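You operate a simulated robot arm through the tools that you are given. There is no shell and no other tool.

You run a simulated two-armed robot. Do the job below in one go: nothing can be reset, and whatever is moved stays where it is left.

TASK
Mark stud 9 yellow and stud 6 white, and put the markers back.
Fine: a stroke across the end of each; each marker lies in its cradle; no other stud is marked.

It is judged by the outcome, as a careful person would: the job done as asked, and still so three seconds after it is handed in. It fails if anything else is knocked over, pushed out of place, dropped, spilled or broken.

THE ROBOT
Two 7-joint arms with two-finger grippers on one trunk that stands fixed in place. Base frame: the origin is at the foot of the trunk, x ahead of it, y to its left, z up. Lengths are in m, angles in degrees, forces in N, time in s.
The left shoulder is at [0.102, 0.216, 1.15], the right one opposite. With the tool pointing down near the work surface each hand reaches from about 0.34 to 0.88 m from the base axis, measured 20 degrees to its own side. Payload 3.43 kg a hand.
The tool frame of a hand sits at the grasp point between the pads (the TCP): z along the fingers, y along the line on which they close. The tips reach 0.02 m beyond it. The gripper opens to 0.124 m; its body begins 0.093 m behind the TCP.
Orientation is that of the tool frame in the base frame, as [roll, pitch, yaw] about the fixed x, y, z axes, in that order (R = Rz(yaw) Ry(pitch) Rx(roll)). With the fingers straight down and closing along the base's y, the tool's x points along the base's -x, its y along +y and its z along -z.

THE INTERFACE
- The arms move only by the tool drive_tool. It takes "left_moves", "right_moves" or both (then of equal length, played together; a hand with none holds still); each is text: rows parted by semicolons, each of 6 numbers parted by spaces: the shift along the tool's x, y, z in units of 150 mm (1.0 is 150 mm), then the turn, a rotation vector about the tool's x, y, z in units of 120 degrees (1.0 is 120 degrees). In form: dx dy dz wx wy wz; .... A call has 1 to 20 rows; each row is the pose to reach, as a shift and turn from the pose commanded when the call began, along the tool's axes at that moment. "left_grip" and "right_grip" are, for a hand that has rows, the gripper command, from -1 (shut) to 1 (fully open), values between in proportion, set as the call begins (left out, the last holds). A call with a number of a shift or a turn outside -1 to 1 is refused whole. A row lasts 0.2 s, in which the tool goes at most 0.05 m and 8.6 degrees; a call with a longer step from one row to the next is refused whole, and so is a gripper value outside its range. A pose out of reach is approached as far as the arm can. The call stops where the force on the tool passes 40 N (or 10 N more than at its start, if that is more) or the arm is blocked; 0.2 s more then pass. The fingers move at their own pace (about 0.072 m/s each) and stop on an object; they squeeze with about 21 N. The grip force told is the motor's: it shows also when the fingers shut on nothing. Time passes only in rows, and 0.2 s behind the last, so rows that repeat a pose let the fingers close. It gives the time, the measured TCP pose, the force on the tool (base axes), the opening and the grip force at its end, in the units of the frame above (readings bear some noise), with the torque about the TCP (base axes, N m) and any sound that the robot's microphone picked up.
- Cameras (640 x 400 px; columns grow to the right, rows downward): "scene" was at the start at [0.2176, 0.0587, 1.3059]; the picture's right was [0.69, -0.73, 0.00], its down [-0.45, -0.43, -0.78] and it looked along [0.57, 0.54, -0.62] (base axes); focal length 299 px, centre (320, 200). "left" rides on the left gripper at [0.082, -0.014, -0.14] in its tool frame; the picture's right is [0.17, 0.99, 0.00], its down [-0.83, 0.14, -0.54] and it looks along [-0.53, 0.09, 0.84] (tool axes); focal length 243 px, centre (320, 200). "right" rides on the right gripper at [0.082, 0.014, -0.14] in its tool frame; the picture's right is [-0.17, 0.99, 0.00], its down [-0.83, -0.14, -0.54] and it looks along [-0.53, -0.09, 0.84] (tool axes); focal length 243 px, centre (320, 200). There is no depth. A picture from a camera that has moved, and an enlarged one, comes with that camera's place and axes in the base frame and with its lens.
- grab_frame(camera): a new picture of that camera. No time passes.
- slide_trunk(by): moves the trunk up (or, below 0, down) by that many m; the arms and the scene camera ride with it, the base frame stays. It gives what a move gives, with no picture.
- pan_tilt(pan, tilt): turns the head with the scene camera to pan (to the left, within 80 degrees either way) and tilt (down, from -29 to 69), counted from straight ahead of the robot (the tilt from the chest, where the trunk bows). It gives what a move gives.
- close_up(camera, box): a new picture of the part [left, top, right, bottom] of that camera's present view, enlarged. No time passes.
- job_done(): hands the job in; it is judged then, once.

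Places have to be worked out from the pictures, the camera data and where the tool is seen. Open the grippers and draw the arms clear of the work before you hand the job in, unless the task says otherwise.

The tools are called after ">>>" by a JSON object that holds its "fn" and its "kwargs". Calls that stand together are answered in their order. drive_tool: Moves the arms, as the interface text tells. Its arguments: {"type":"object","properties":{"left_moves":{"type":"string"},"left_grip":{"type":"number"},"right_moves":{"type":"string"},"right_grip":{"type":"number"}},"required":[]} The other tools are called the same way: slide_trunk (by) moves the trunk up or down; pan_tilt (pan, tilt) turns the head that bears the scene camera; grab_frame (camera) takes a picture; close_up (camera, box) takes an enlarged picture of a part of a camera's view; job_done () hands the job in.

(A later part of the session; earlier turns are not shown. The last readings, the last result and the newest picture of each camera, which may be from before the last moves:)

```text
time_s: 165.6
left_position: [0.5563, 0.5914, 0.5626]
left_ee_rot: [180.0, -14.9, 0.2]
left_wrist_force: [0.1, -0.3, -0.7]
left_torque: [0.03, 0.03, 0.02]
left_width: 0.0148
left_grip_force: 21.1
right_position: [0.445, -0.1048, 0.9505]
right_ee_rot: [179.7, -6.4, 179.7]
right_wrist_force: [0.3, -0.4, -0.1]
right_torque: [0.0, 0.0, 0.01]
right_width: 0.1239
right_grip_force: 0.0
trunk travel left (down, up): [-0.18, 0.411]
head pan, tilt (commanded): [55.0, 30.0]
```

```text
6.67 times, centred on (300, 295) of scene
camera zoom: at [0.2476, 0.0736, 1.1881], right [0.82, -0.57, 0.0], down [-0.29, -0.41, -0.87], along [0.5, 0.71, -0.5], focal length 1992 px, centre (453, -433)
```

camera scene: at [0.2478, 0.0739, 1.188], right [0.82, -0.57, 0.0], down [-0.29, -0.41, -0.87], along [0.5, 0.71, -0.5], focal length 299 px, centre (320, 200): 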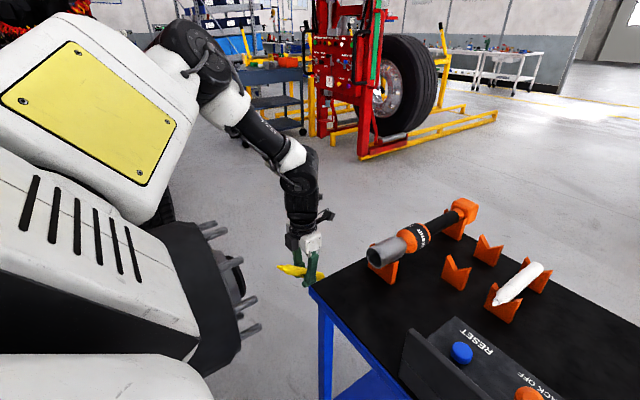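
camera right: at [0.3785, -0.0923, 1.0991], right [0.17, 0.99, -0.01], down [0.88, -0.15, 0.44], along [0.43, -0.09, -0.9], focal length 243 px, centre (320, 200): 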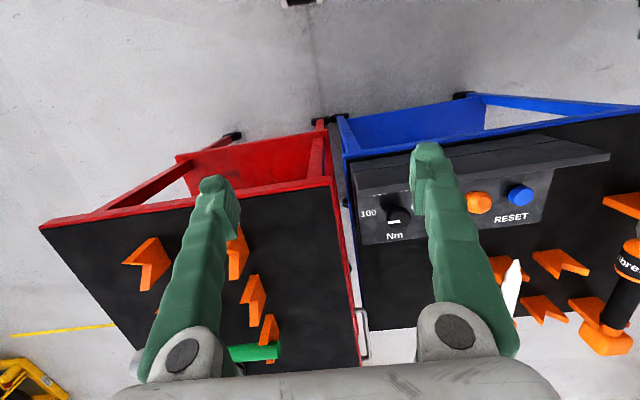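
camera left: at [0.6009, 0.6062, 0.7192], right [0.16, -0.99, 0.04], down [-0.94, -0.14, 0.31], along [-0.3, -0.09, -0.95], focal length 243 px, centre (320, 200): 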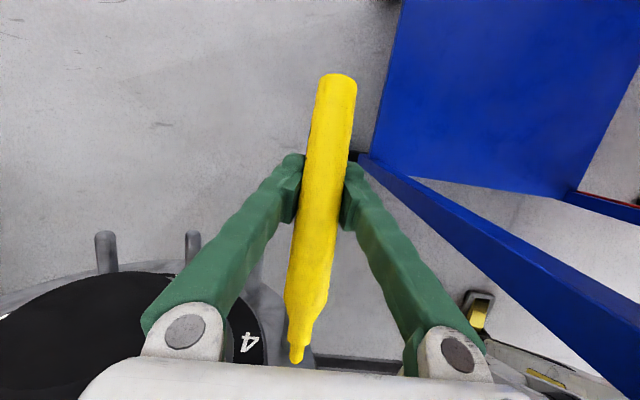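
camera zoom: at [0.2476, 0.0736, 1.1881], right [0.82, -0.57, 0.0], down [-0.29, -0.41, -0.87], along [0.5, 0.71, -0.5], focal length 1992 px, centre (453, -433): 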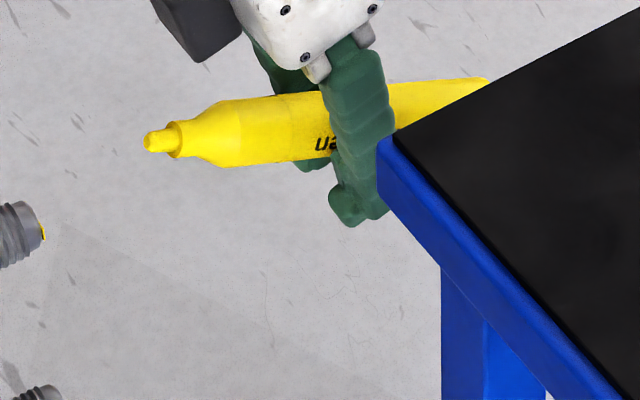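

Stud 9 shows the yellow band. The marker has crept ~15 mm toward the palm in the grip, so I return it promptly: up and back over the cart, re-tilting to 38° so the marker is level.

>>> {"fn": "drive_tool", "kwargs": {"left_moves": "0.09 0 -0.22 0 0.0485 0; 0.185 0 -0.43 0 0.097 0; 0.28 0 -0.65 0 0.1455 0; 0.3705 0 -0.867 0 0.194 0"}}

>>> {"fn": "drive_tool", "kwargs": {"left_moves": "0.19 0.07 -0.11 0 0 0; 0.38 0.14 -0.22 0 0 0; 0.57 0.21 -0.33 0 0 0; 0.75 0.27 -0.43 0 0 0; 0.934 0.333 -0.537 0 0 0"}}

>>> {"fn": "drive_tool", "kwargs": {"left_moves": "0.15 0.18 0.025 0 0 0; 0.3 0.36 0.05 0 0 0; 0.45 0.54 0.075 0 0 0; 0.6 0.72 0.1 0 0 0; 0.751 0.9 0.125 0 0 0"}}

```text
time_s: 166.6
left_position: [0.5753, 0.5914, 0.7061]
left_ee_rot: [-179.9, -38.3, 0.1]
left_wrist_force: [-1.1, -0.4, -0.4]
left_torque: [0.02, -0.09, 0.03]
left_width: 0.0149
left_grip_force: 20.4
right_position: [0.4432, -0.1064, 0.9522]
right_ee_rot: [179.7, -6.3, 179.7]
right_wrist_force: [-0.3, -0.7, 0.2]
right_torque: [0.05, 0.03, 0.0]
right_width: 0.1241
right_grip_force: 0.1
trunk travel left (down, up): [-0.18, 0.411]
head pan, tilt (commanded): [55.0, 30.0]
```

```text
time_s: 167.8
left_position: [0.638, 0.5434, 0.8559]
left_ee_rot: [-180.0, -38.1, 0.1]
left_wrist_force: [0.3, -0.6, 0.3]
left_torque: [0.03, 0.0, 0.03]
left_width: 0.015
left_grip_force: 21.1
right_position: [0.4449, -0.1059, 0.9512]
right_ee_rot: [179.7, -6.4, 179.8]
right_wrist_force: [0.2, 0.1, 0.7]
right_torque: [-0.01, 0.05, 0.01]
right_width: 0.124
right_grip_force: 0.2
trunk travel left (down, up): [-0.18, 0.411]
head pan, tilt (commanded): [55.0, 30.0]
```

```text
time_s: 169.0
left_position: [0.7379, 0.4057, 0.9117]
left_ee_rot: [-180.0, -38.2, 0.2]
left_wrist_force: [0.3, -0.9, -0.1]
left_torque: [0.04, 0.03, 0.01]
left_width: 0.0143
left_grip_force: 21.1
right_position: [0.4448, -0.1064, 0.9509]
right_ee_rot: [179.6, -6.3, 179.8]
right_wrist_force: [-0.7, -0.2, 0.0]
right_torque: [0.01, 0.0, 0.01]
right_width: 0.1237
right_grip_force: 0.1
trunk travel left (down, up): [-0.18, 0.411]
head pan, tilt (commanded): [55.0, 30.0]
```

All followed. I go on to above the yellow cradle.

>>> {"fn": "drive_tool", "kwargs": {"left_moves": "0.048 0.18 0.17 0 0 0; 0.097 0.365 0.34 0 0 0; 0.145 0.55 0.51 0 0 0; 0.1935 0.729 0.677 0 0 0"}}

>>> {"fn": "grab_frame", "kwargs": {"camera": "left"}}

>>> {"fn": "pan_tilt", "kwargs": {"pan": 25, "tilt": 42}}

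>>> {"fn": "close_up", "kwargs": {"camera": "scene", "box": [260, 80, 400, 200]}}

```text
time_s: 170.0
left_position: [0.8242, 0.2966, 0.8478]
left_ee_rot: [-179.8, -38.1, 0.1]
left_wrist_force: [0.1, -0.4, -1.5]
left_torque: [0.06, 0.03, -0.01]
left_width: 0.0145
left_grip_force: 20.5
right_position: [0.4444, -0.1052, 0.9504]
right_ee_rot: [179.7, -6.3, 179.8]
right_wrist_force: [1.1, -0.2, -0.8]
right_torque: [-0.03, 0.02, 0.0]
right_width: 0.1238
right_grip_force: 0.1
trunk travel left (down, up): [-0.18, 0.411]
head pan, tilt (commanded): [55.0, 30.0]
```

```text
taken
camera left: at [0.8032, 0.3118, 1.0066], right [0.13, -0.99, 0.1], down [-0.99, -0.14, -0.09], along [0.1, -0.09, -0.99], focal length 243 px, centre (320, 200)
```

left: 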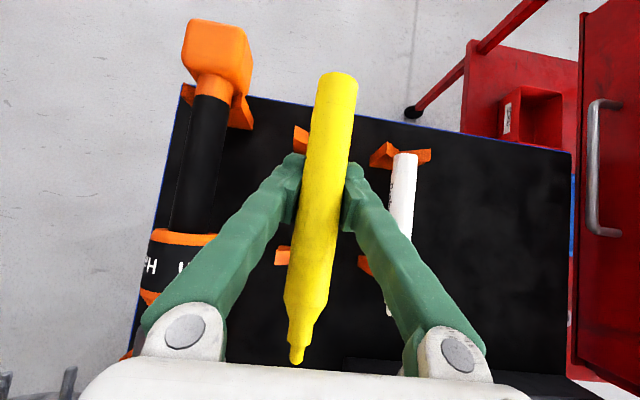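

```text
time_s: 171.0
left_position: [0.8245, 0.2966, 0.8487]
left_ee_rot: [180.0, -38.3, 0.2]
left_wrist_force: [1.0, 0.1, -1.3]
left_torque: [-0.01, 0.01, 0.0]
left_width: 0.014
left_grip_force: 21.5
right_position: [0.4435, -0.1049, 0.9509]
right_ee_rot: [179.7, -6.4, 179.7]
right_wrist_force: [0.0, -1.6, -0.2]
right_torque: [-0.03, 0.05, 0.0]
right_width: 0.1242
right_grip_force: 0.0
trunk travel left (down, up): [-0.18, 0.411]
head pan, tilt (commanded): [25.0, 42.0]
```

```text
3.33 times, centred on (330, 140) of scene
camera zoom: at [0.2713, 0.035, 1.1699], right [0.42, -0.91, 0.0], down [-0.61, -0.28, -0.74], along [0.67, 0.31, -0.67], focal length 996 px, centre (287, 400)
```

zoom: 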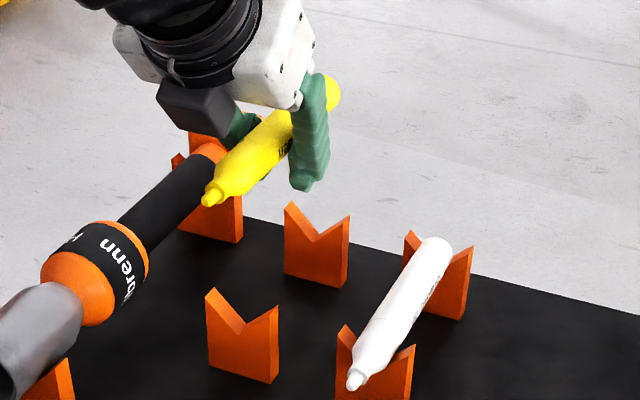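

The marker hangs level over its cradle, nib at x≈0.724, y≈0.299. I lower to ~10 mm above the resting height with a slight yaw trim.

>>> {"fn": "drive_tool", "kwargs": {"left_moves": "-0.08 0 0.1 0.001 0 -0.0015; -0.165 0 0.205 0.0025 0 -0.003; -0.25 0 0.31 0.004 0 -0.0045; -0.33 0.001 0.41 0.005 0 -0.006; -0.411 0.002 0.513 0.006 0 -0.0076"}}

>>> {"fn": "grab_frame", "kwargs": {"camera": "left"}}

>>> {"fn": "close_up", "kwargs": {"camera": "scene", "box": [270, 110, 390, 210]}}

```text
time_s: 172.2
left_position: [0.8245, 0.2977, 0.7503]
left_ee_rot: [179.9, -38.2, 1.4]
left_wrist_force: [0.6, 0.2, 0.2]
left_torque: [-0.02, 0.03, 0.04]
left_width: 0.0142
left_grip_force: 20.8
right_position: [0.4454, -0.1056, 0.9514]
right_ee_rot: [179.7, -6.4, 179.6]
right_wrist_force: [0.3, 0.5, 0.4]
right_torque: [-0.01, 0.02, -0.03]
right_width: 0.1241
right_grip_force: 0.0
trunk travel left (down, up): [-0.18, 0.411]
head pan, tilt (commanded): [25.0, 42.0]
```

```text
taken
camera left: at [0.8018, 0.3117, 0.9099], right [0.15, -0.98, 0.1], down [-0.98, -0.16, -0.09], along [0.11, -0.09, -0.99], focal length 243 px, centre (320, 200)
```

left: 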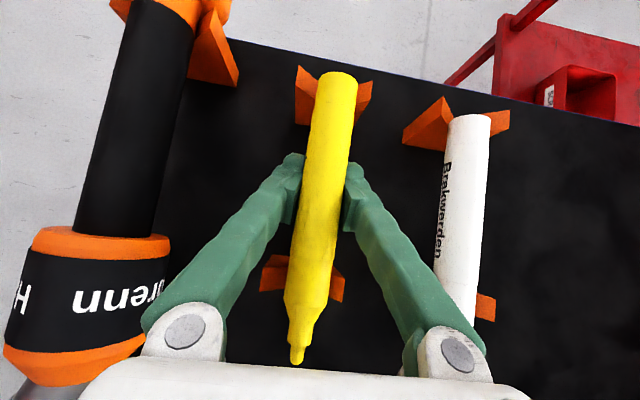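

```text
4.00 times, centred on (330, 160) of scene
camera zoom: at [0.2718, 0.0351, 1.1697], right [0.42, -0.91, 0.0], down [-0.61, -0.28, -0.74], along [0.67, 0.31, -0.67], focal length 1195 px, centre (280, 360)
```

zoom: 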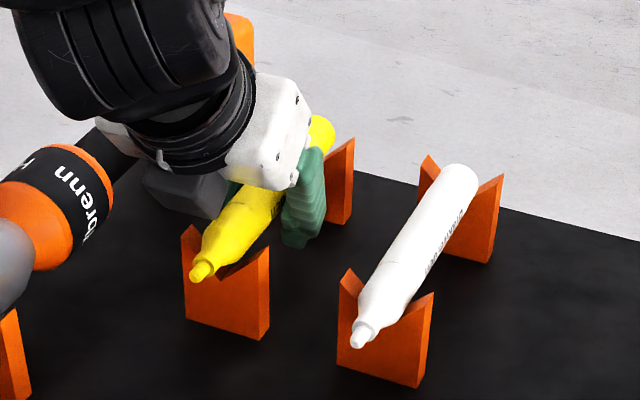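

Nicely over the Vs; the front is ~2 mm too far right. I trim yaw/y slightly and lower the last 10 mm, watching for contact.

>>> {"fn": "drive_tool", "kwargs": {"left_moves": "-0.004 -0.003 0.004 -0.002 0 0.0023; -0.018 -0.005 0.019 -0.0036 0 0.0046; -0.032 -0.005 0.034 -0.0036 0 0.0046; -0.044 -0.005 0.047 -0.0036 0 0.0046"}}

>>> {"fn": "grab_frame", "kwargs": {"camera": "left"}}

>>> {"fn": "close_up", "kwargs": {"camera": "scene", "box": [270, 110, 390, 210]}}

```text
time_s: 173.2
left_position: [0.8239, 0.2998, 0.7407]
left_ee_rot: [179.9, -38.3, 0.7]
left_wrist_force: [0.5, 1.9, 1.8]
left_torque: [-0.05, -0.21, 0.09]
left_width: 0.0138
left_grip_force: 21.2
right_position: [0.4443, -0.1054, 0.951]
right_ee_rot: [179.8, -6.3, 179.7]
right_wrist_force: [0.3, -0.3, 0.1]
right_torque: [0.01, 0.02, 0.0]
right_width: 0.1239
right_grip_force: 0.1
trunk travel left (down, up): [-0.18, 0.411]
head pan, tilt (commanded): [25.0, 42.0]
```

```text
taken
camera left: at [0.8013, 0.3139, 0.9018], right [0.14, -0.98, 0.1], down [-0.98, -0.15, -0.09], along [0.11, -0.09, -0.99], focal length 243 px, centre (320, 200)
```

left: 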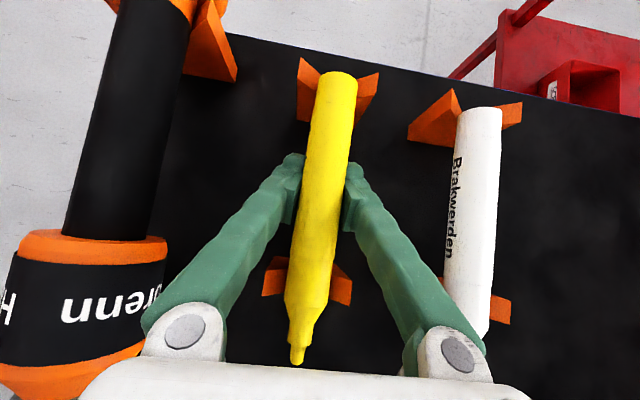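

```text
4.00 times, centred on (330, 160) of scene
camera zoom: at [0.271, 0.0349, 1.17], right [0.42, -0.91, 0.0], down [-0.61, -0.28, -0.74], along [0.67, 0.31, -0.67], focal length 1195 px, centre (280, 360)
```

zoom: 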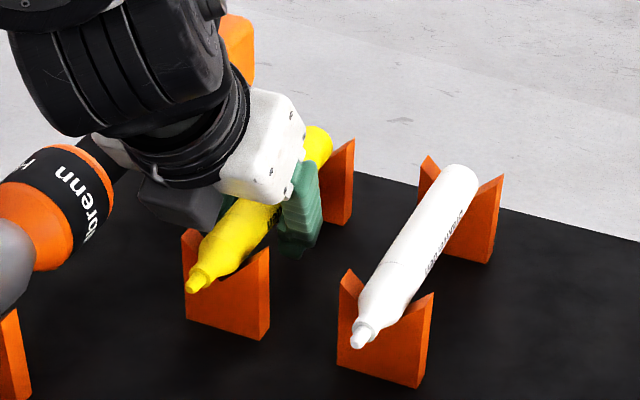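

Touching lightly at the rear cradle first (nose slightly high). I pitch the nose down 1.5° and lower 1 mm.

>>> {"fn": "drive_tool", "kwargs": {"left_moves": "-0.002 0 0.003 0 0.006 0; -0.004 0 0.005 0 0.0125 0; -0.004 0 0.005 0 0.0125 0"}}

>>> {"fn": "close_up", "kwargs": {"camera": "scene", "box": [290, 140, 370, 200]}}

```text
time_s: 174.0
left_position: [0.8227, 0.2991, 0.7395]
left_ee_rot: [179.9, -39.8, 0.8]
left_wrist_force: [1.7, 1.4, 3.4]
left_torque: [-0.04, 0.14, -0.02]
left_width: 0.013
left_grip_force: 21.2
right_position: [0.4449, -0.1058, 0.9503]
right_ee_rot: [179.7, -6.2, 179.7]
right_wrist_force: [-0.2, -0.3, -0.2]
right_torque: [0.03, -0.02, -0.02]
right_width: 0.1238
right_grip_force: 0.0
trunk travel left (down, up): [-0.18, 0.411]
head pan, tilt (commanded): [25.0, 42.0]
```

```text
6.67 times, centred on (330, 170) of scene
camera zoom: at [0.271, 0.0348, 1.1699], right [0.42, -0.91, 0.0], down [-0.61, -0.28, -0.74], along [0.67, 0.31, -0.67], focal length 1992 px, centre (253, 400)
```

zoom: 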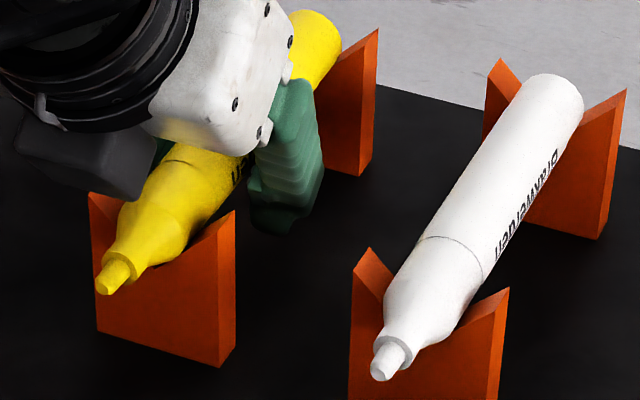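

Both ends are now in the V notches with a light load. I release by opening to 0.068 m.

>>> {"fn": "drive_tool", "kwargs": {"left_moves": "0 0 0 0 0 0; 0 0 0 0 0 0; 0 0 0 0 0 0; 0 0 0 0 0 0; 0 0 0 0 0 0", "left_grip": 0.1}}

>>> {"fn": "grab_frame", "kwargs": {"camera": "left"}}

>>> {"fn": "close_up", "kwargs": {"camera": "scene", "box": [290, 140, 370, 200]}}

```text
time_s: 175.2
left_position: [0.8221, 0.2991, 0.74]
left_ee_rot: [180.0, -39.8, 0.7]
left_wrist_force: [-0.3, 0.3, 0.2]
left_torque: [0.0, -0.01, 0.02]
left_width: 0.0682
left_grip_force: 0.1
right_position: [0.4454, -0.1061, 0.951]
right_ee_rot: [179.7, -6.4, 179.7]
right_wrist_force: [1.6, 0.3, 0.5]
right_torque: [-0.02, -0.01, 0.0]
right_width: 0.124
right_grip_force: 0.2
trunk travel left (down, up): [-0.18, 0.411]
head pan, tilt (commanded): [25.0, 42.0]
```

```text
taken
camera left: at [0.797, 0.3135, 0.899], right [0.14, -0.98, 0.11], down [-0.98, -0.15, -0.12], along [0.13, -0.09, -0.99], focal length 243 px, centre (320, 200)
```

left: 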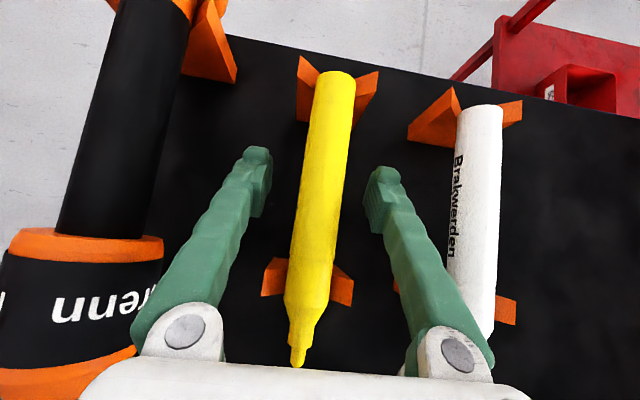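

```text
6.67 times, centred on (330, 170) of scene
camera zoom: at [0.2712, 0.0348, 1.1699], right [0.42, -0.91, 0.0], down [-0.61, -0.28, -0.74], along [0.67, 0.31, -0.67], focal length 1992 px, centre (253, 400)
```

zoom: 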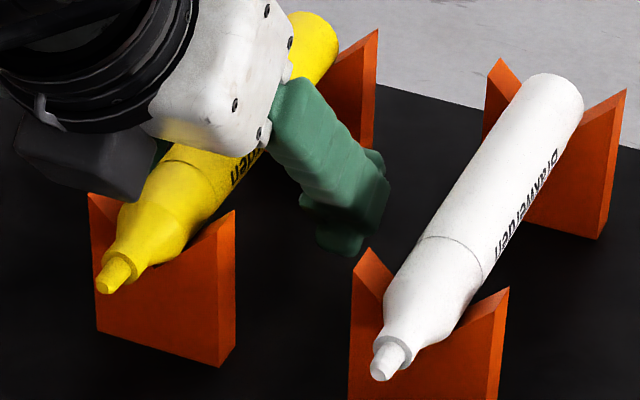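

The yellow marker rests in its cradle, undisturbed by the release. I withdraw straight up 0.11 m.

>>> {"fn": "drive_tool", "kwargs": {"left_moves": "0.04 0 -0.05 0 0 0; 0.09 0 -0.1 0 0 0; 0.18 0 -0.21 0 0 0; 0.27 0 -0.32 0 0 0; 0.37 0 -0.44 0 0 0; 0.47 0 -0.56 0 0 0"}}

>>> {"fn": "grab_frame", "kwargs": {"camera": "left"}}

>>> {"fn": "close_up", "kwargs": {"camera": "scene", "box": [280, 120, 380, 200]}}

```text
time_s: 176.6
left_position: [0.8228, 0.2989, 0.8497]
left_ee_rot: [-180.0, -39.7, 0.5]
left_wrist_force: [0.0, -0.1, 0.1]
left_torque: [0.0, 0.02, 0.0]
left_width: 0.0681
left_grip_force: 0.1
right_position: [0.4434, -0.1054, 0.9503]
right_ee_rot: [179.7, -6.2, 179.6]
right_wrist_force: [-0.2, 0.6, 0.5]
right_torque: [-0.02, -0.03, 0.0]
right_width: 0.1242
right_grip_force: 0.1
trunk travel left (down, up): [-0.18, 0.411]
head pan, tilt (commanded): [25.0, 42.0]
```

```text
taken
camera left: at [0.7957, 0.3129, 1.0085], right [0.14, -0.98, 0.11], down [-0.98, -0.15, -0.12], along [0.13, -0.09, -0.99], focal length 243 px, centre (320, 200)
```

left: 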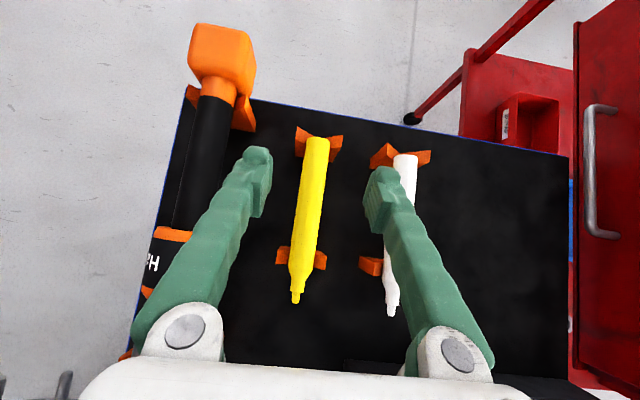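

```text
5.00 times, centred on (330, 160) of scene
camera zoom: at [0.2708, 0.0347, 1.17], right [0.42, -0.91, 0.0], down [-0.61, -0.28, -0.74], along [0.67, 0.31, -0.67], focal length 1494 px, centre (270, 400)
```

zoom: 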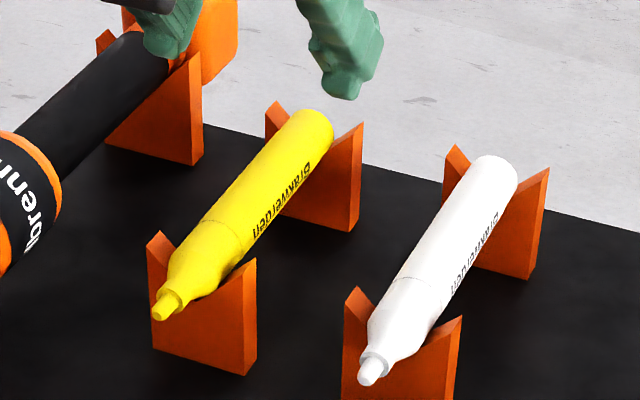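

Yellow is well seated. I move 0.1 m to the right, above the white marker.

>>> {"fn": "drive_tool", "kwargs": {"left_moves": "0 0.16 0 -0.001 0 0.001; 0 0.32 0 -0.0015 0 0.0016; 0 0.48 0 -0.002 0 0.0024; 0 0.659 0 -0.0027 0 0.0032"}}

>>> {"fn": "grab_frame", "kwargs": {"camera": "left"}}

```text
time_s: 177.6
left_position: [0.7986, 0.229, 0.8523]
left_ee_rot: [-180.0, -39.7, 0.1]
left_wrist_force: [-0.7, -0.6, 0.1]
left_torque: [0.01, -0.05, 0.0]
left_width: 0.0683
left_grip_force: 0.1
left hand out of reach, approached as far as the arm can: row 3, 4
right_position: [0.4453, -0.1064, 0.9514]
right_ee_rot: [179.7, -6.4, 179.9]
right_wrist_force: [-0.5, -0.3, 0.1]
right_torque: [0.01, 0.01, 0.04]
right_width: 0.1241
right_grip_force: 0.1
trunk travel left (down, up): [-0.18, 0.411]
head pan, tilt (commanded): [25.0, 42.0]
```

```text
taken
camera left: at [0.7722, 0.2439, 1.0102], right [0.13, -0.99, 0.11], down [-0.98, -0.14, -0.12], along [0.13, -0.09, -0.99], focal length 243 px, centre (320, 200)
```

left: 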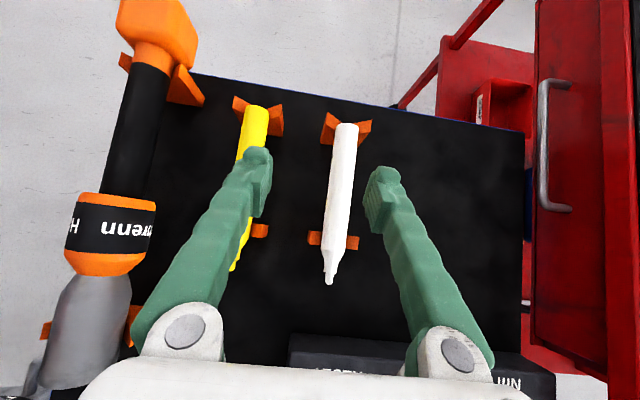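

The arm meets a limit again this far right at 40° tilt. More forward tilt brings the wrist in, so I tilt to 50° and then move over the white marker.

>>> {"fn": "drive_tool", "kwargs": {"left_moves": "0 0 0 0 0.043 0; 0 0 0 0 0.086 0"}}

>>> {"fn": "drive_tool", "kwargs": {"left_moves": "0.05 0.05 0.04 0 0 0; 0.1 0.1 0.08 0 0 0; 0.14 0.15 0.11 0 0 0; 0.17 0.193 0.13 0 0 0"}}

>>> {"fn": "grab_frame", "kwargs": {"camera": "left"}}

```text
time_s: 178.2
left_position: [0.798, 0.2291, 0.8505]
left_ee_rot: [179.9, -50.0, 0.2]
left_wrist_force: [-0.3, 0.6, 0.4]
left_torque: [-0.06, -0.02, 0.0]
left_width: 0.0682
left_grip_force: 0.0
right_position: [0.4448, -0.1057, 0.9505]
right_ee_rot: [179.7, -6.4, 179.6]
right_wrist_force: [-0.4, -0.2, -0.3]
right_torque: [0.02, -0.03, -0.04]
right_width: 0.1239
right_grip_force: 0.2
trunk travel left (down, up): [-0.18, 0.411]
head pan, tilt (commanded): [25.0, 42.0]
```

```text
time_s: 179.2
left_position: [0.8243, 0.2174, 0.8539]
left_ee_rot: [-180.0, -50.2, 0.1]
left_wrist_force: [-0.6, 0.5, 1.0]
left_torque: [0.0, 0.0, -0.02]
left_width: 0.0684
left_grip_force: 0.0
left hand out of reach, approached as far as the arm can: row 3, 4
right_position: [0.4456, -0.1058, 0.9508]
right_ee_rot: [179.8, -6.4, 179.6]
right_wrist_force: [0.8, 0.6, -0.5]
right_torque: [0.02, 0.0, 0.0]
right_width: 0.1241
right_grip_force: 0.1
trunk travel left (down, up): [-0.18, 0.411]
head pan, tilt (commanded): [25.0, 42.0]
```

```text
taken
camera left: at [0.7694, 0.2311, 1.0057], right [0.11, -0.99, 0.13], down [-0.95, -0.14, -0.29], along [0.3, -0.09, -0.95], focal length 243 px, centre (320, 200)
```

left: 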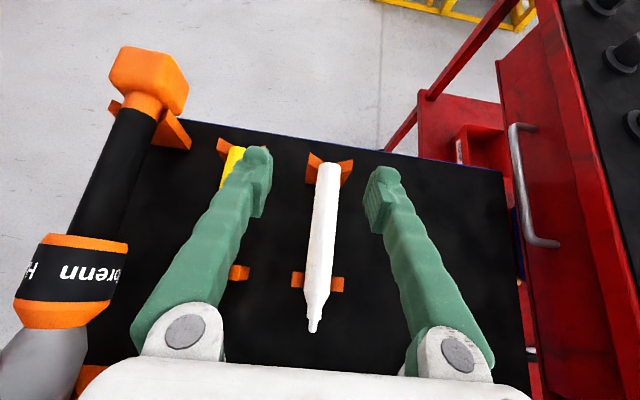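

Still 17 mm short to the right. Since the marker is round I can also roll the hand 12° about the marker's axis (wrist leaning left), which brings the wrist back within reach; I do that and then descend to z≈0.80.

>>> {"fn": "drive_tool", "kwargs": {"left_moves": "0 0 0 -0.0322 0 -0.0383; 0 0 0 -0.0643 0 -0.0766"}}

>>> {"fn": "drive_tool", "kwargs": {"left_moves": "-0.08 0.01 0.055 0 0 0; -0.16 0.02 0.11 0 0 0; -0.24 0.025 0.165 0 0 0; -0.305 0.0315 0.218 0 0 0"}}

>>> {"fn": "grab_frame", "kwargs": {"camera": "left"}}

>>> {"fn": "close_up", "kwargs": {"camera": "scene", "box": [280, 100, 400, 200]}}

```text
time_s: 179.8
left_position: [0.8239, 0.2163, 0.8531]
left_ee_rot: [161.4, -48.5, 14.2]
left_wrist_force: [-0.2, -0.1, -0.2]
left_torque: [0.0, -0.01, 0.0]
left_width: 0.0683
left_grip_force: 0.0
right_position: [0.4444, -0.1051, 0.9508]
right_ee_rot: [179.8, -6.3, 179.7]
right_wrist_force: [-0.8, -0.1, -0.3]
right_torque: [0.03, -0.03, -0.02]
right_width: 0.1244
right_grip_force: 0.1
trunk travel left (down, up): [-0.18, 0.411]
head pan, tilt (commanded): [25.0, 42.0]
```

```text
time_s: 180.8
left_position: [0.8194, 0.1977, 0.7988]
left_ee_rot: [161.6, -48.5, 14.1]
left_wrist_force: [0.3, -0.1, 0.3]
left_torque: [0.02, 0.01, 0.03]
left_width: 0.0681
left_grip_force: 0.1
right_position: [0.4443, -0.1054, 0.9512]
right_ee_rot: [179.7, -6.4, 179.7]
right_wrist_force: [0.0, 0.0, 0.7]
right_torque: [0.0, 0.0, -0.02]
right_width: 0.124
right_grip_force: 0.0
trunk travel left (down, up): [-0.18, 0.411]
head pan, tilt (commanded): [25.0, 42.0]
```

```text
taken
camera left: at [0.7659, 0.2443, 0.9445], right [0.11, -0.94, 0.33], down [-0.95, -0.2, -0.25], along [0.3, -0.29, -0.91], focal length 243 px, centre (320, 200)
```

left: 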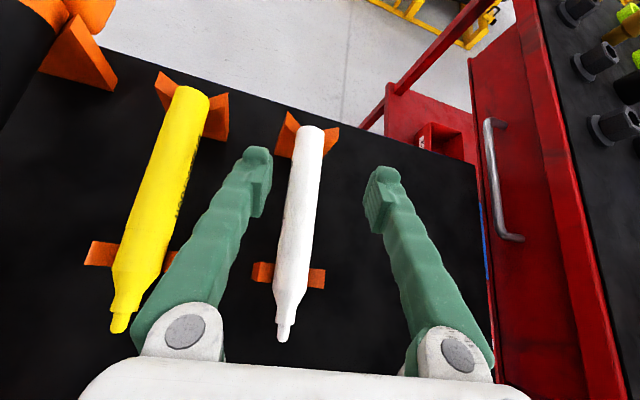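

```text
4.00 times, centred on (340, 150) of scene
camera zoom: at [0.2715, 0.0348, 1.1698], right [0.42, -0.91, 0.0], down [-0.61, -0.28, -0.74], along [0.67, 0.31, -0.67], focal length 1195 px, centre (240, 400)
```

zoom: 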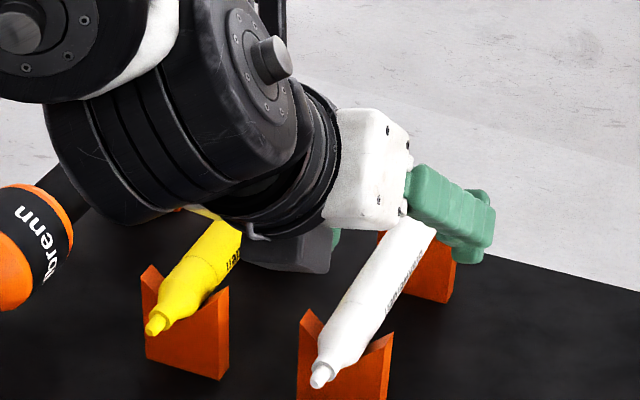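

Within reach now. The marker is between the fingers' lines; I descend along the computed path to the grasp pose (marker slightly toward the fingertips).

>>> {"fn": "drive_tool", "kwargs": {"left_moves": "-0.05 -0.02 0.043 0 0 0; -0.1 -0.04 0.086 0 0 0; -0.15 -0.06 0.13 0 0 0; -0.2 -0.079 0.1727 0 0 0; -0.2 -0.079 0.1727 0 0 0"}}

>>> {"fn": "grab_frame", "kwargs": {"camera": "left"}}

>>> {"fn": "close_up", "kwargs": {"camera": "scene", "box": [280, 100, 400, 200]}}

```text
time_s: 182.0
left_position: [0.8198, 0.2023, 0.7572]
left_ee_rot: [161.7, -48.5, 14.2]
left_wrist_force: [0.5, -0.9, 1.1]
left_torque: [0.01, 0.01, -0.02]
left_width: 0.0679
left_grip_force: 0.0
right_position: [0.4443, -0.1056, 0.951]
right_ee_rot: [179.8, -6.3, 179.6]
right_wrist_force: [0.8, -0.8, -0.3]
right_torque: [0.01, -0.02, 0.0]
right_width: 0.124
right_grip_force: 0.1
trunk travel left (down, up): [-0.18, 0.411]
head pan, tilt (commanded): [25.0, 42.0]
```

```text
taken
camera left: at [0.7662, 0.2485, 0.9033], right [0.11, -0.94, 0.33], down [-0.95, -0.2, -0.26], along [0.3, -0.28, -0.91], focal length 243 px, centre (320, 200)
```

left: 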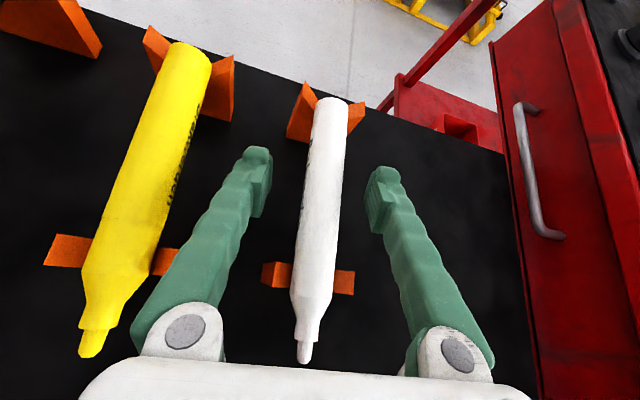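

```text
4.00 times, centred on (340, 150) of scene
camera zoom: at [0.2711, 0.0348, 1.1699], right [0.42, -0.91, 0.0], down [-0.61, -0.28, -0.74], along [0.67, 0.31, -0.67], focal length 1195 px, centre (240, 400)
```

zoom: 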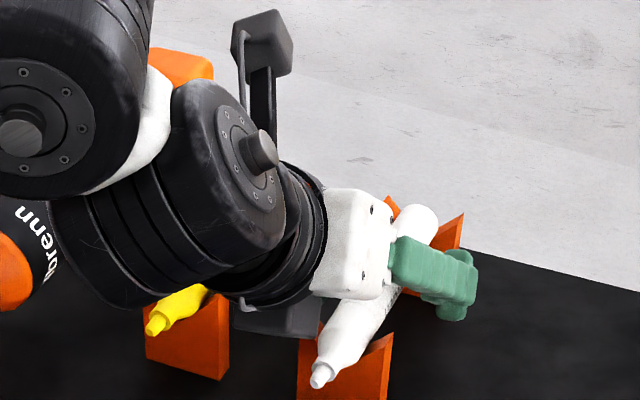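

Nearly centred (marker ~2–3 mm toward the right finger). I shift 2 mm and close the gripper.

>>> {"fn": "drive_tool", "kwargs": {"left_moves": "0 0.0133 0 0 0 0; 0 0.0133 0 0 0 0"}}

>>> {"fn": "drive_tool", "kwargs": {"left_moves": "0 0.0133 0 0 0 0; 0 0.0133 0 0 0 0; 0 0.0133 0 0 0 0; 0 0.0133 0 0 0 0; 0 0.0133 0 0 0 0", "left_grip": -1}}

>>> {"fn": "grab_frame", "kwargs": {"camera": "left"}}

```text
time_s: 182.6
left_position: [0.8204, 0.2002, 0.7573]
left_ee_rot: [161.7, -48.6, 14.2]
left_wrist_force: [-0.3, -0.1, 0.1]
left_torque: [0.0, 0.02, 0.02]
left_width: 0.0681
left_grip_force: 0.0
right_position: [0.4446, -0.1058, 0.95]
right_ee_rot: [179.6, -6.4, 179.6]
right_wrist_force: [0.8, 0.0, -0.6]
right_torque: [0.01, 0.0, 0.0]
right_width: 0.124
right_grip_force: 0.0
trunk travel left (down, up): [-0.18, 0.411]
head pan, tilt (commanded): [25.0, 42.0]
```

```text
time_s: 183.8
left_position: [0.821, 0.1983, 0.7586]
left_ee_rot: [161.6, -48.6, 14.1]
left_wrist_force: [0.4, 1.5, 1.3]
left_torque: [0.0, -0.09, 0.09]
left_width: 0.0237
left_grip_force: 21.0
right_position: [0.4448, -0.1053, 0.9516]
right_ee_rot: [179.7, -6.4, 179.7]
right_wrist_force: [-0.6, -0.3, -0.3]
right_torque: [-0.02, 0.0, 0.0]
right_width: 0.1243
right_grip_force: 0.1
trunk travel left (down, up): [-0.18, 0.411]
head pan, tilt (commanded): [25.0, 42.0]
```

```text
taken
camera left: at [0.7661, 0.2447, 0.9049], right [0.11, -0.94, 0.33], down [-0.95, -0.2, -0.26], along [0.3, -0.28, -0.91], focal length 243 px, centre (320, 200)
```

left: 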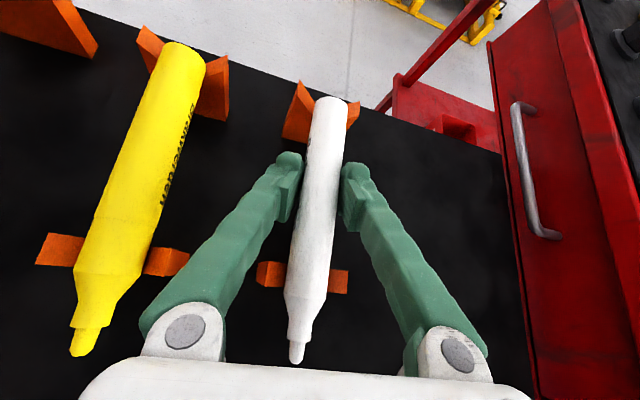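

Gripped (21 N). I lift, then carry it over toward the hub, undoing the roll on the way.

>>> {"fn": "drive_tool", "kwargs": {"left_moves": "0.08 0.022 -0.067 0 0 0; 0.2 0.055 -0.168 0 0 0; 0.36 0.1 -0.3 0 0 0; 0.499 0.139 -0.419 0 0 0"}}

>>> {"fn": "drive_tool", "kwargs": {"left_moves": "-0.02 -0.16 -0.14 0.0128 0 0.0153; -0.04 -0.32 -0.28 0.0257 0 0.0306; -0.06 -0.48 -0.42 0.0386 0 0.046; -0.08 -0.64 -0.56 0.0514 0 0.0613; -0.098 -0.806 -0.701 0.0643 0 0.0766"}}

>>> {"fn": "grab_frame", "kwargs": {"camera": "left"}}

```text
time_s: 184.8
left_position: [0.8175, 0.1981, 0.8589]
left_ee_rot: [161.8, -48.6, 14.0]
left_wrist_force: [0.7, -0.1, 0.3]
left_torque: [0.01, -0.02, 0.02]
left_width: 0.0236
left_grip_force: 20.6
right_position: [0.4437, -0.1062, 0.9512]
right_ee_rot: [179.8, -6.3, 179.8]
right_wrist_force: [-1.1, 0.7, 0.5]
right_torque: [0.01, -0.03, 0.02]
right_width: 0.1238
right_grip_force: 0.1
trunk travel left (down, up): [-0.18, 0.411]
head pan, tilt (commanded): [25.0, 42.0]
```

```text
time_s: 186.0
left_position: [0.7288, 0.3294, 0.8874]
left_ee_rot: [179.9, -50.1, 0.1]
left_wrist_force: [0.0, 0.6, -0.7]
left_torque: [-0.02, -0.03, -0.02]
left_width: 0.0235
left_grip_force: 20.0
right_position: [0.4449, -0.1047, 0.9507]
right_ee_rot: [179.7, -6.4, 179.7]
right_wrist_force: [-0.1, 0.6, 0.1]
right_torque: [-0.02, -0.03, 0.01]
right_width: 0.1241
right_grip_force: 0.0
trunk travel left (down, up): [-0.18, 0.411]
head pan, tilt (commanded): [25.0, 42.0]
```

```text
taken
camera left: at [0.6754, 0.3437, 1.0401], right [0.11, -0.99, 0.13], down [-0.95, -0.14, -0.29], along [0.3, -0.09, -0.95], focal length 243 px, centre (320, 200)
```

left: 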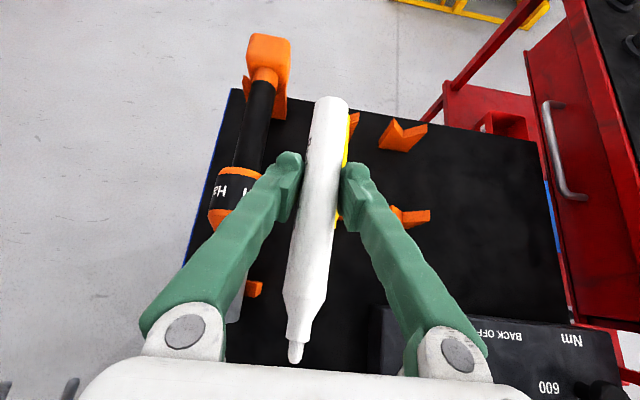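

Secure, no creep so far (23.5 mm). I carry on over the wrench toward the hub and reduce the tilt to 35°.

>>> {"fn": "drive_tool", "kwargs": {"left_moves": "-0.055 -0.19 -0.13 0 0 0; -0.11 -0.39 -0.26 0 0 0; -0.165 -0.58 -0.38 0 0 0; -0.22 -0.77 -0.51 0 0 0; -0.275 -0.967 -0.639 0 0 0"}}

>>> {"fn": "drive_tool", "kwargs": {"left_moves": "-0.08 -0.19 0.03 0 -0.025 0; -0.16 -0.39 0.06 0 -0.05 0; -0.24 -0.58 0.09 0 -0.075 0; -0.32 -0.77 0.125 0 -0.1 0; -0.3925 -0.967 0.155 0 -0.125 0"}}

>>> {"fn": "drive_tool", "kwargs": {"left_moves": "-0.16 -0.055 0.17 0 0 0; -0.32 -0.11 0.34 0 0 0; -0.48 -0.165 0.515 0 0 0; -0.645 -0.217 0.688 0 0 0"}}

>>> {"fn": "grab_frame", "kwargs": {"camera": "left"}}

```text
time_s: 187.2
left_position: [0.6288, 0.4742, 0.9178]
left_ee_rot: [179.9, -50.0, 0.2]
left_wrist_force: [-1.2, 0.0, 0.2]
left_torque: [-0.04, -0.04, -0.02]
left_width: 0.024
left_grip_force: 21.2
right_position: [0.4438, -0.1034, 0.9512]
right_ee_rot: [179.8, -6.3, 179.8]
right_wrist_force: [-0.4, -0.2, -0.2]
right_torque: [-0.02, -0.02, -0.03]
right_width: 0.124
right_grip_force: 0.1
trunk travel left (down, up): [-0.18, 0.411]
head pan, tilt (commanded): [25.0, 42.0]
```

```text
time_s: 188.4
left_position: [0.6088, 0.6176, 0.8587]
left_ee_rot: [179.9, -35.0, 0.1]
left_wrist_force: [1.0, -0.3, -0.2]
left_torque: [-0.02, -0.04, -0.01]
left_width: 0.0232
left_grip_force: 20.9
right_position: [0.4456, -0.1045, 0.9505]
right_ee_rot: [179.7, -6.5, 179.7]
right_wrist_force: [0.9, -0.4, -0.8]
right_torque: [0.0, -0.03, -0.01]
right_width: 0.1239
right_grip_force: 0.0
trunk travel left (down, up): [-0.18, 0.411]
head pan, tilt (commanded): [25.0, 42.0]
```

```text
time_s: 189.4
left_position: [0.5904, 0.6506, 0.7179]
left_ee_rot: [180.0, -35.0, 0.1]
left_wrist_force: [0.2, -0.3, -0.5]
left_torque: [0.02, -0.01, 0.0]
left_width: 0.024
left_grip_force: 21.3
right_position: [0.4454, -0.1044, 0.9498]
right_ee_rot: [179.7, -6.4, 179.6]
right_wrist_force: [0.1, -0.9, 0.0]
right_torque: [0.02, 0.02, -0.06]
right_width: 0.1238
right_grip_force: 0.0
trunk travel left (down, up): [-0.18, 0.411]
head pan, tilt (commanded): [25.0, 42.0]
```

```text
taken
camera left: at [0.5772, 0.6659, 0.878], right [0.14, -0.99, 0.1], down [-0.99, -0.14, -0.03], along [0.05, -0.09, -0.99], focal length 243 px, centre (320, 200)
```

left: 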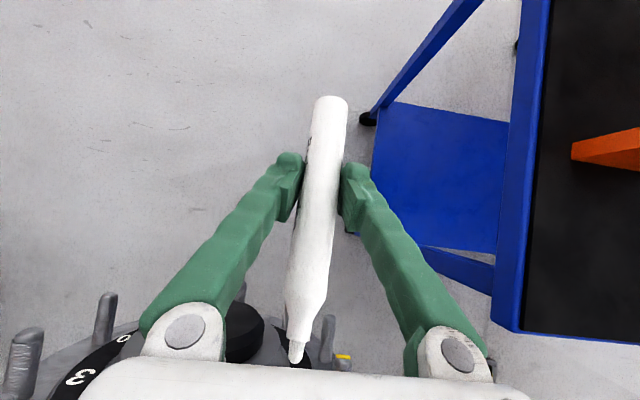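

The yellow band on stud 9 is visible at the right of the hub. I reduce the tilt to 20° and go to a pre-contact pose about 2 cm in front of stud 6, slightly below its centre.

>>> {"fn": "drive_tool", "kwargs": {"left_moves": "-0.12 0 0.07 0 -0.03 0; -0.27 0 0.12 0 -0.065 0; -0.44 0 0.16 0 -0.095 0; -0.6067 0 0.1987 0 -0.125 0"}}

>>> {"fn": "close_up", "kwargs": {"camera": "left", "box": [230, 290, 370, 380]}}

>>> {"fn": "pan_tilt", "kwargs": {"pan": 55, "tilt": 30}}

>>> {"fn": "close_up", "kwargs": {"camera": "scene", "box": [200, 220, 320, 300]}}

```text
time_s: 190.4
left_position: [0.5312, 0.6517, 0.6412]
left_ee_rot: [180.0, -20.0, 0.0]
left_wrist_force: [-0.5, -0.6, -1.1]
left_torque: [-0.01, -0.05, -0.05]
left_width: 0.0235
left_grip_force: 21.0
right_position: [0.4433, -0.1058, 0.9504]
right_ee_rot: [179.7, -6.4, 179.6]
right_wrist_force: [0.1, 1.3, -0.3]
right_torque: [0.01, -0.01, -0.01]
right_width: 0.1241
right_grip_force: 0.0
trunk travel left (down, up): [-0.18, 0.411]
head pan, tilt (commanded): [25.0, 42.0]
```

```text
4.44 times, centred on (300, 335) of left
camera zoom: at [0.5614, 0.666, 0.7993], right [0.16, -0.99, 0.06], down [-0.96, -0.14, 0.22], along [-0.21, -0.09, -0.97], focal length 1078 px, centre (409, -400)
```

zoom: 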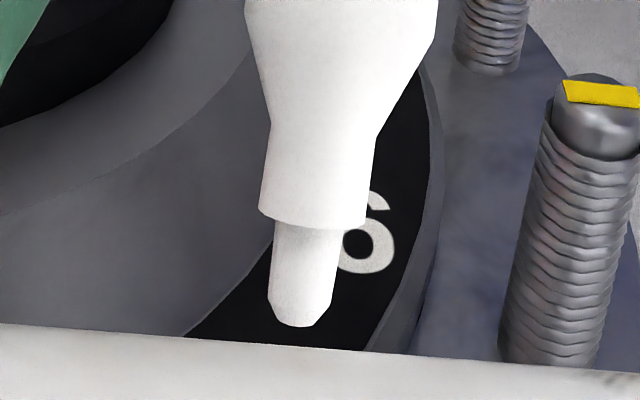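

```text
time_s: 191.3
left_position: [0.5324, 0.6517, 0.6407]
left_ee_rot: [180.0, -20.1, 0.1]
left_wrist_force: [0.0, 0.4, -1.5]
left_torque: [0.03, -0.01, 0.01]
left_width: 0.0236
left_grip_force: 21.5
right_position: [0.4443, -0.1048, 0.9512]
right_ee_rot: [179.7, -6.4, 179.8]
right_wrist_force: [-0.5, -0.1, 0.7]
right_torque: [-0.01, -0.01, 0.0]
right_width: 0.1241
right_grip_force: 0.0
trunk travel left (down, up): [-0.18, 0.411]
head pan, tilt (commanded): [55.0, 30.0]
```

```text
5.00 times, centred on (260, 260) of scene
camera zoom: at [0.2474, 0.0736, 1.1881], right [0.82, -0.57, 0.0], down [-0.29, -0.41, -0.87], along [0.5, 0.71, -0.5], focal length 1494 px, centre (620, -100)
```

zoom: 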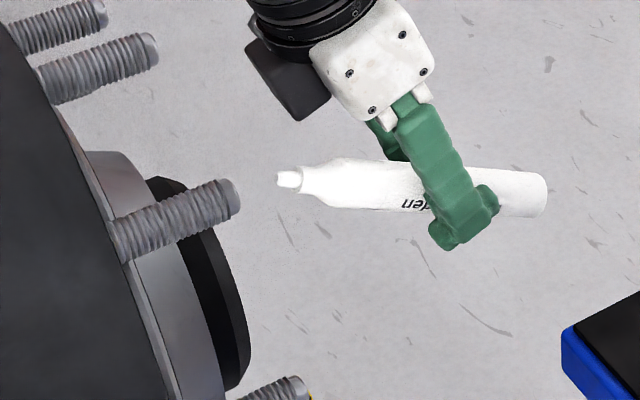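

Everything agrees: nib at (0.442, 0.655, 0.6845), stud 6 centre ≈ (0.421, 0.6535, 0.690), and stud 9's yellow band is clearly seen. I advance 18 mm to near contact.

>>> {"fn": "drive_tool", "kwargs": {"left_moves": "-0.03 0.003 -0.011 0 0 0; -0.06 0.006 -0.022 0 0 0; -0.09 0.01 -0.033 0 0 0; -0.1128 0.01 -0.041 0 0 0"}}

>>> {"fn": "close_up", "kwargs": {"camera": "left", "box": [250, 310, 350, 380]}}

>>> {"fn": "close_up", "kwargs": {"camera": "scene", "box": [215, 235, 275, 285]}}

```text
time_s: 192.3
left_position: [0.5133, 0.6494, 0.6403]
left_ee_rot: [179.9, -20.0, 0.1]
left_wrist_force: [-0.9, 1.2, -0.7]
left_torque: [0.01, 0.01, 0.02]
left_width: 0.0234
left_grip_force: 21.2
right_position: [0.4445, -0.1056, 0.9505]
right_ee_rot: [179.8, -6.3, 179.7]
right_wrist_force: [-0.4, 0.5, -0.2]
right_torque: [0.01, 0.01, -0.01]
right_width: 0.124
right_grip_force: 0.0
trunk travel left (down, up): [-0.18, 0.411]
head pan, tilt (commanded): [55.0, 30.0]
```

```text
5.71 times, centred on (300, 345) of left
camera zoom: at [0.543, 0.664, 0.7996], right [0.16, -0.99, 0.06], down [-0.96, -0.14, 0.22], along [-0.21, -0.09, -0.97], focal length 1386 px, centre (434, -629)
```

zoom: 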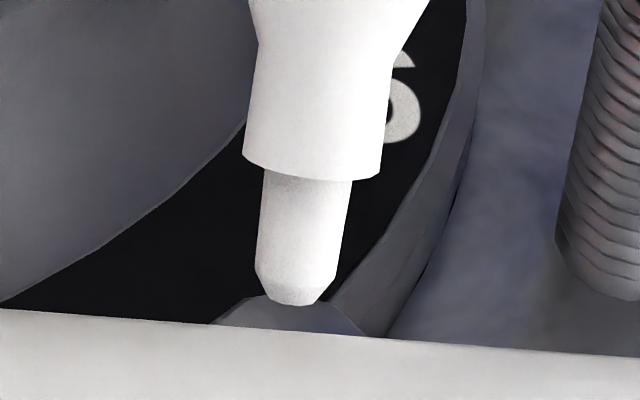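

```text
8.00 times, centred on (245, 260) of scene
camera zoom: at [0.2473, 0.0736, 1.1882], right [0.82, -0.57, 0.0], down [-0.29, -0.41, -0.87], along [0.5, 0.71, -0.5], focal length 2390 px, centre (920, -280)
```

zoom: 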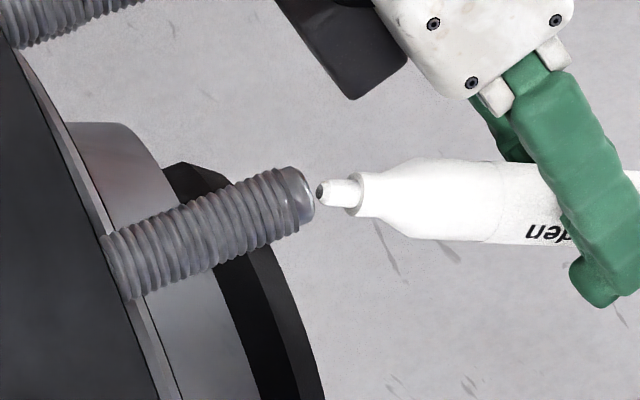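

The nib is just in front of the lower half of stud 6's end. I press forward in small steps, reading the force.

>>> {"fn": "drive_tool", "kwargs": {"left_moves": "-0.0094 0 -0.0034 0 0 0; -0.0188 0 -0.0068 0 0 0"}}

>>> {"fn": "drive_tool", "kwargs": {"left_moves": "-0.0063 0 -0.0023 0 0 0; -0.0125 0 -0.0046 0 0 0"}}

```text
time_s: 192.9
left_position: [0.5116, 0.6498, 0.6412]
left_ee_rot: [-180.0, -20.1, 0.2]
left_wrist_force: [0.4, -0.3, -0.5]
left_torque: [-0.04, 0.0, 0.0]
left_width: 0.0235
left_grip_force: 20.4
right_position: [0.4443, -0.1055, 0.9504]
right_ee_rot: [179.6, -6.5, 179.7]
right_wrist_force: [0.5, 0.0, -0.3]
right_torque: [0.01, 0.01, 0.0]
right_width: 0.1241
right_grip_force: 0.1
trunk travel left (down, up): [-0.18, 0.411]
head pan, tilt (commanded): [55.0, 30.0]
```

```text
time_s: 193.5
left_position: [0.5093, 0.6494, 0.6409]
left_ee_rot: [179.9, -20.0, 0.1]
left_wrist_force: [-0.2, 0.1, -0.8]
left_torque: [-0.03, 0.01, 0.04]
left_width: 0.0234
left_grip_force: 20.7
right_position: [0.4446, -0.1058, 0.9502]
right_ee_rot: [179.7, -6.4, 179.7]
right_wrist_force: [-0.7, -0.6, 0.3]
right_torque: [0.01, 0.02, 0.01]
right_width: 0.1242
right_grip_force: 0.0
trunk travel left (down, up): [-0.18, 0.411]
head pan, tilt (commanded): [55.0, 30.0]
```

No contact yet at nib x≈0.419; I check the view before pressing more.

>>> {"fn": "close_up", "kwargs": {"camera": "left", "box": [260, 320, 340, 375]}}

>>> {"fn": "close_up", "kwargs": {"camera": "scene", "box": [225, 240, 265, 270]}}

```text
7.27 times, centred on (300, 348) of left
camera zoom: at [0.5388, 0.6637, 0.8002], right [0.16, -0.99, 0.06], down [-0.96, -0.14, 0.22], along [-0.21, -0.09, -0.97], focal length 1764 px, centre (466, -873)
```

zoom: 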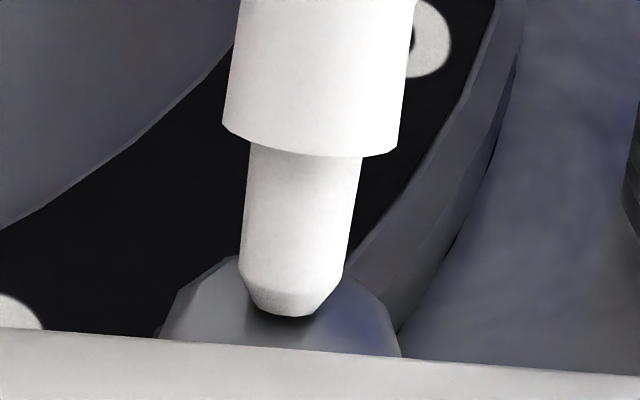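

```text
13.33 times, centred on (245, 255) of scene
camera zoom: at [0.2474, 0.0736, 1.1882], right [0.82, -0.57, 0.0], down [-0.29, -0.41, -0.87], along [0.5, 0.71, -0.5], focal length 3983 px, centre (1320, -533)
```

zoom: 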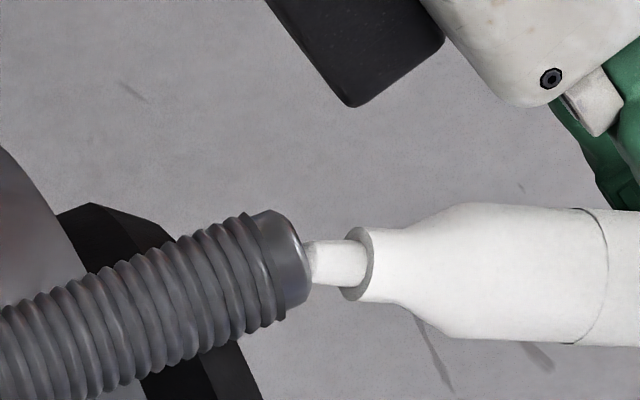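

The nib is right in front of the lower face with its shadow touching. I press 1.5 mm at a time.

>>> {"fn": "drive_tool", "kwargs": {"left_moves": "-0.0047 0 -0.0017 0 0 0; -0.0094 0 -0.0034 0 0 0"}}

>>> {"fn": "drive_tool", "kwargs": {"left_moves": "-0.0047 0 -0.0017 0 0 0; -0.0094 0 -0.0034 0 0 0"}}

```text
time_s: 194.1
left_position: [0.5091, 0.649, 0.6411]
left_ee_rot: [-180.0, -20.1, 0.1]
left_wrist_force: [6.1, 0.1, -2.7]
left_torque: [-0.02, 0.08, -0.07]
left_width: 0.0236
left_grip_force: 21.2
right_position: [0.4447, -0.1051, 0.9502]
right_ee_rot: [179.7, -6.5, 179.6]
right_wrist_force: [0.7, -0.4, -0.6]
right_torque: [0.0, 0.0, -0.03]
right_width: 0.1241
right_grip_force: 0.0
trunk travel left (down, up): [-0.18, 0.411]
head pan, tilt (commanded): [55.0, 30.0]
```

```text
time_s: 194.7
left_position: [0.5076, 0.6488, 0.6402]
left_ee_rot: [179.9, -20.1, 0.0]
left_wrist_force: [14.2, -0.1, -7.1]
left_torque: [0.0, 0.06, 0.01]
left_width: 0.0237
left_grip_force: 21.0
right_position: [0.4462, -0.1038, 0.9505]
right_ee_rot: [179.8, -6.4, 179.7]
right_wrist_force: [-0.5, 0.6, -0.9]
right_torque: [0.01, -0.04, 0.0]
right_width: 0.1241
right_grip_force: 0.0
trunk travel left (down, up): [-0.18, 0.411]
head pan, tilt (commanded): [55.0, 30.0]
```

Firm contact now (14 N, grip steady). I draw the upward stroke across stud 6's end, following its dome.

>>> {"fn": "drive_tool", "kwargs": {"left_moves": "0.0099 0 -0.0077 0 0 0; 0.0167 0 -0.0166 0 0 0; 0.0222 0 -0.026 0 0 0; 0.0259 0 -0.036 0 0 0; 0.0283 0 -0.0465 0 0 0; 0.0292 0 -0.0568 0 0 0; 0.0288 0 -0.0676 0 0 0; 0.0285 0 -0.0783 0 0 0"}}

>>> {"fn": "close_up", "kwargs": {"camera": "left", "box": [250, 310, 350, 380]}}

```text
time_s: 196.5
left_position: [0.5045, 0.6494, 0.6544]
left_ee_rot: [-179.9, -19.9, 0.1]
left_wrist_force: [3.3, 0.5, 2.5]
left_torque: [-0.01, 0.33, -0.06]
left_width: 0.0234
left_grip_force: 21.0
right_position: [0.4444, -0.1062, 0.9512]
right_ee_rot: [179.7, -6.5, 179.7]
right_wrist_force: [0.3, 0.9, 0.0]
right_torque: [-0.02, -0.01, 0.02]
right_width: 0.1239
right_grip_force: 0.0
trunk travel left (down, up): [-0.18, 0.411]
head pan, tilt (commanded): [55.0, 30.0]
```

```text
5.71 times, centred on (300, 345) of left
camera zoom: at [0.5356, 0.6646, 0.8126], right [0.16, -0.99, 0.06], down [-0.96, -0.14, 0.22], along [-0.21, -0.09, -0.97], focal length 1386 px, centre (434, -629)
```

zoom: 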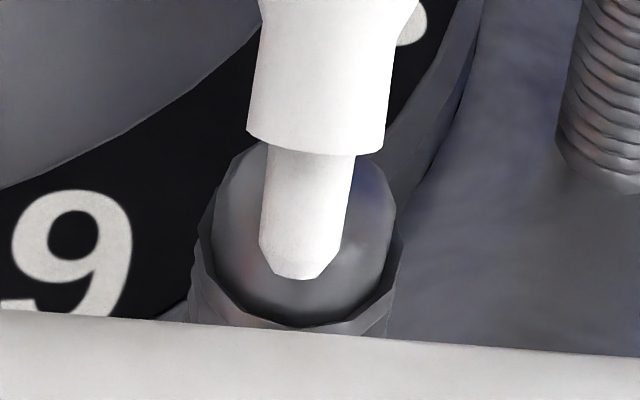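

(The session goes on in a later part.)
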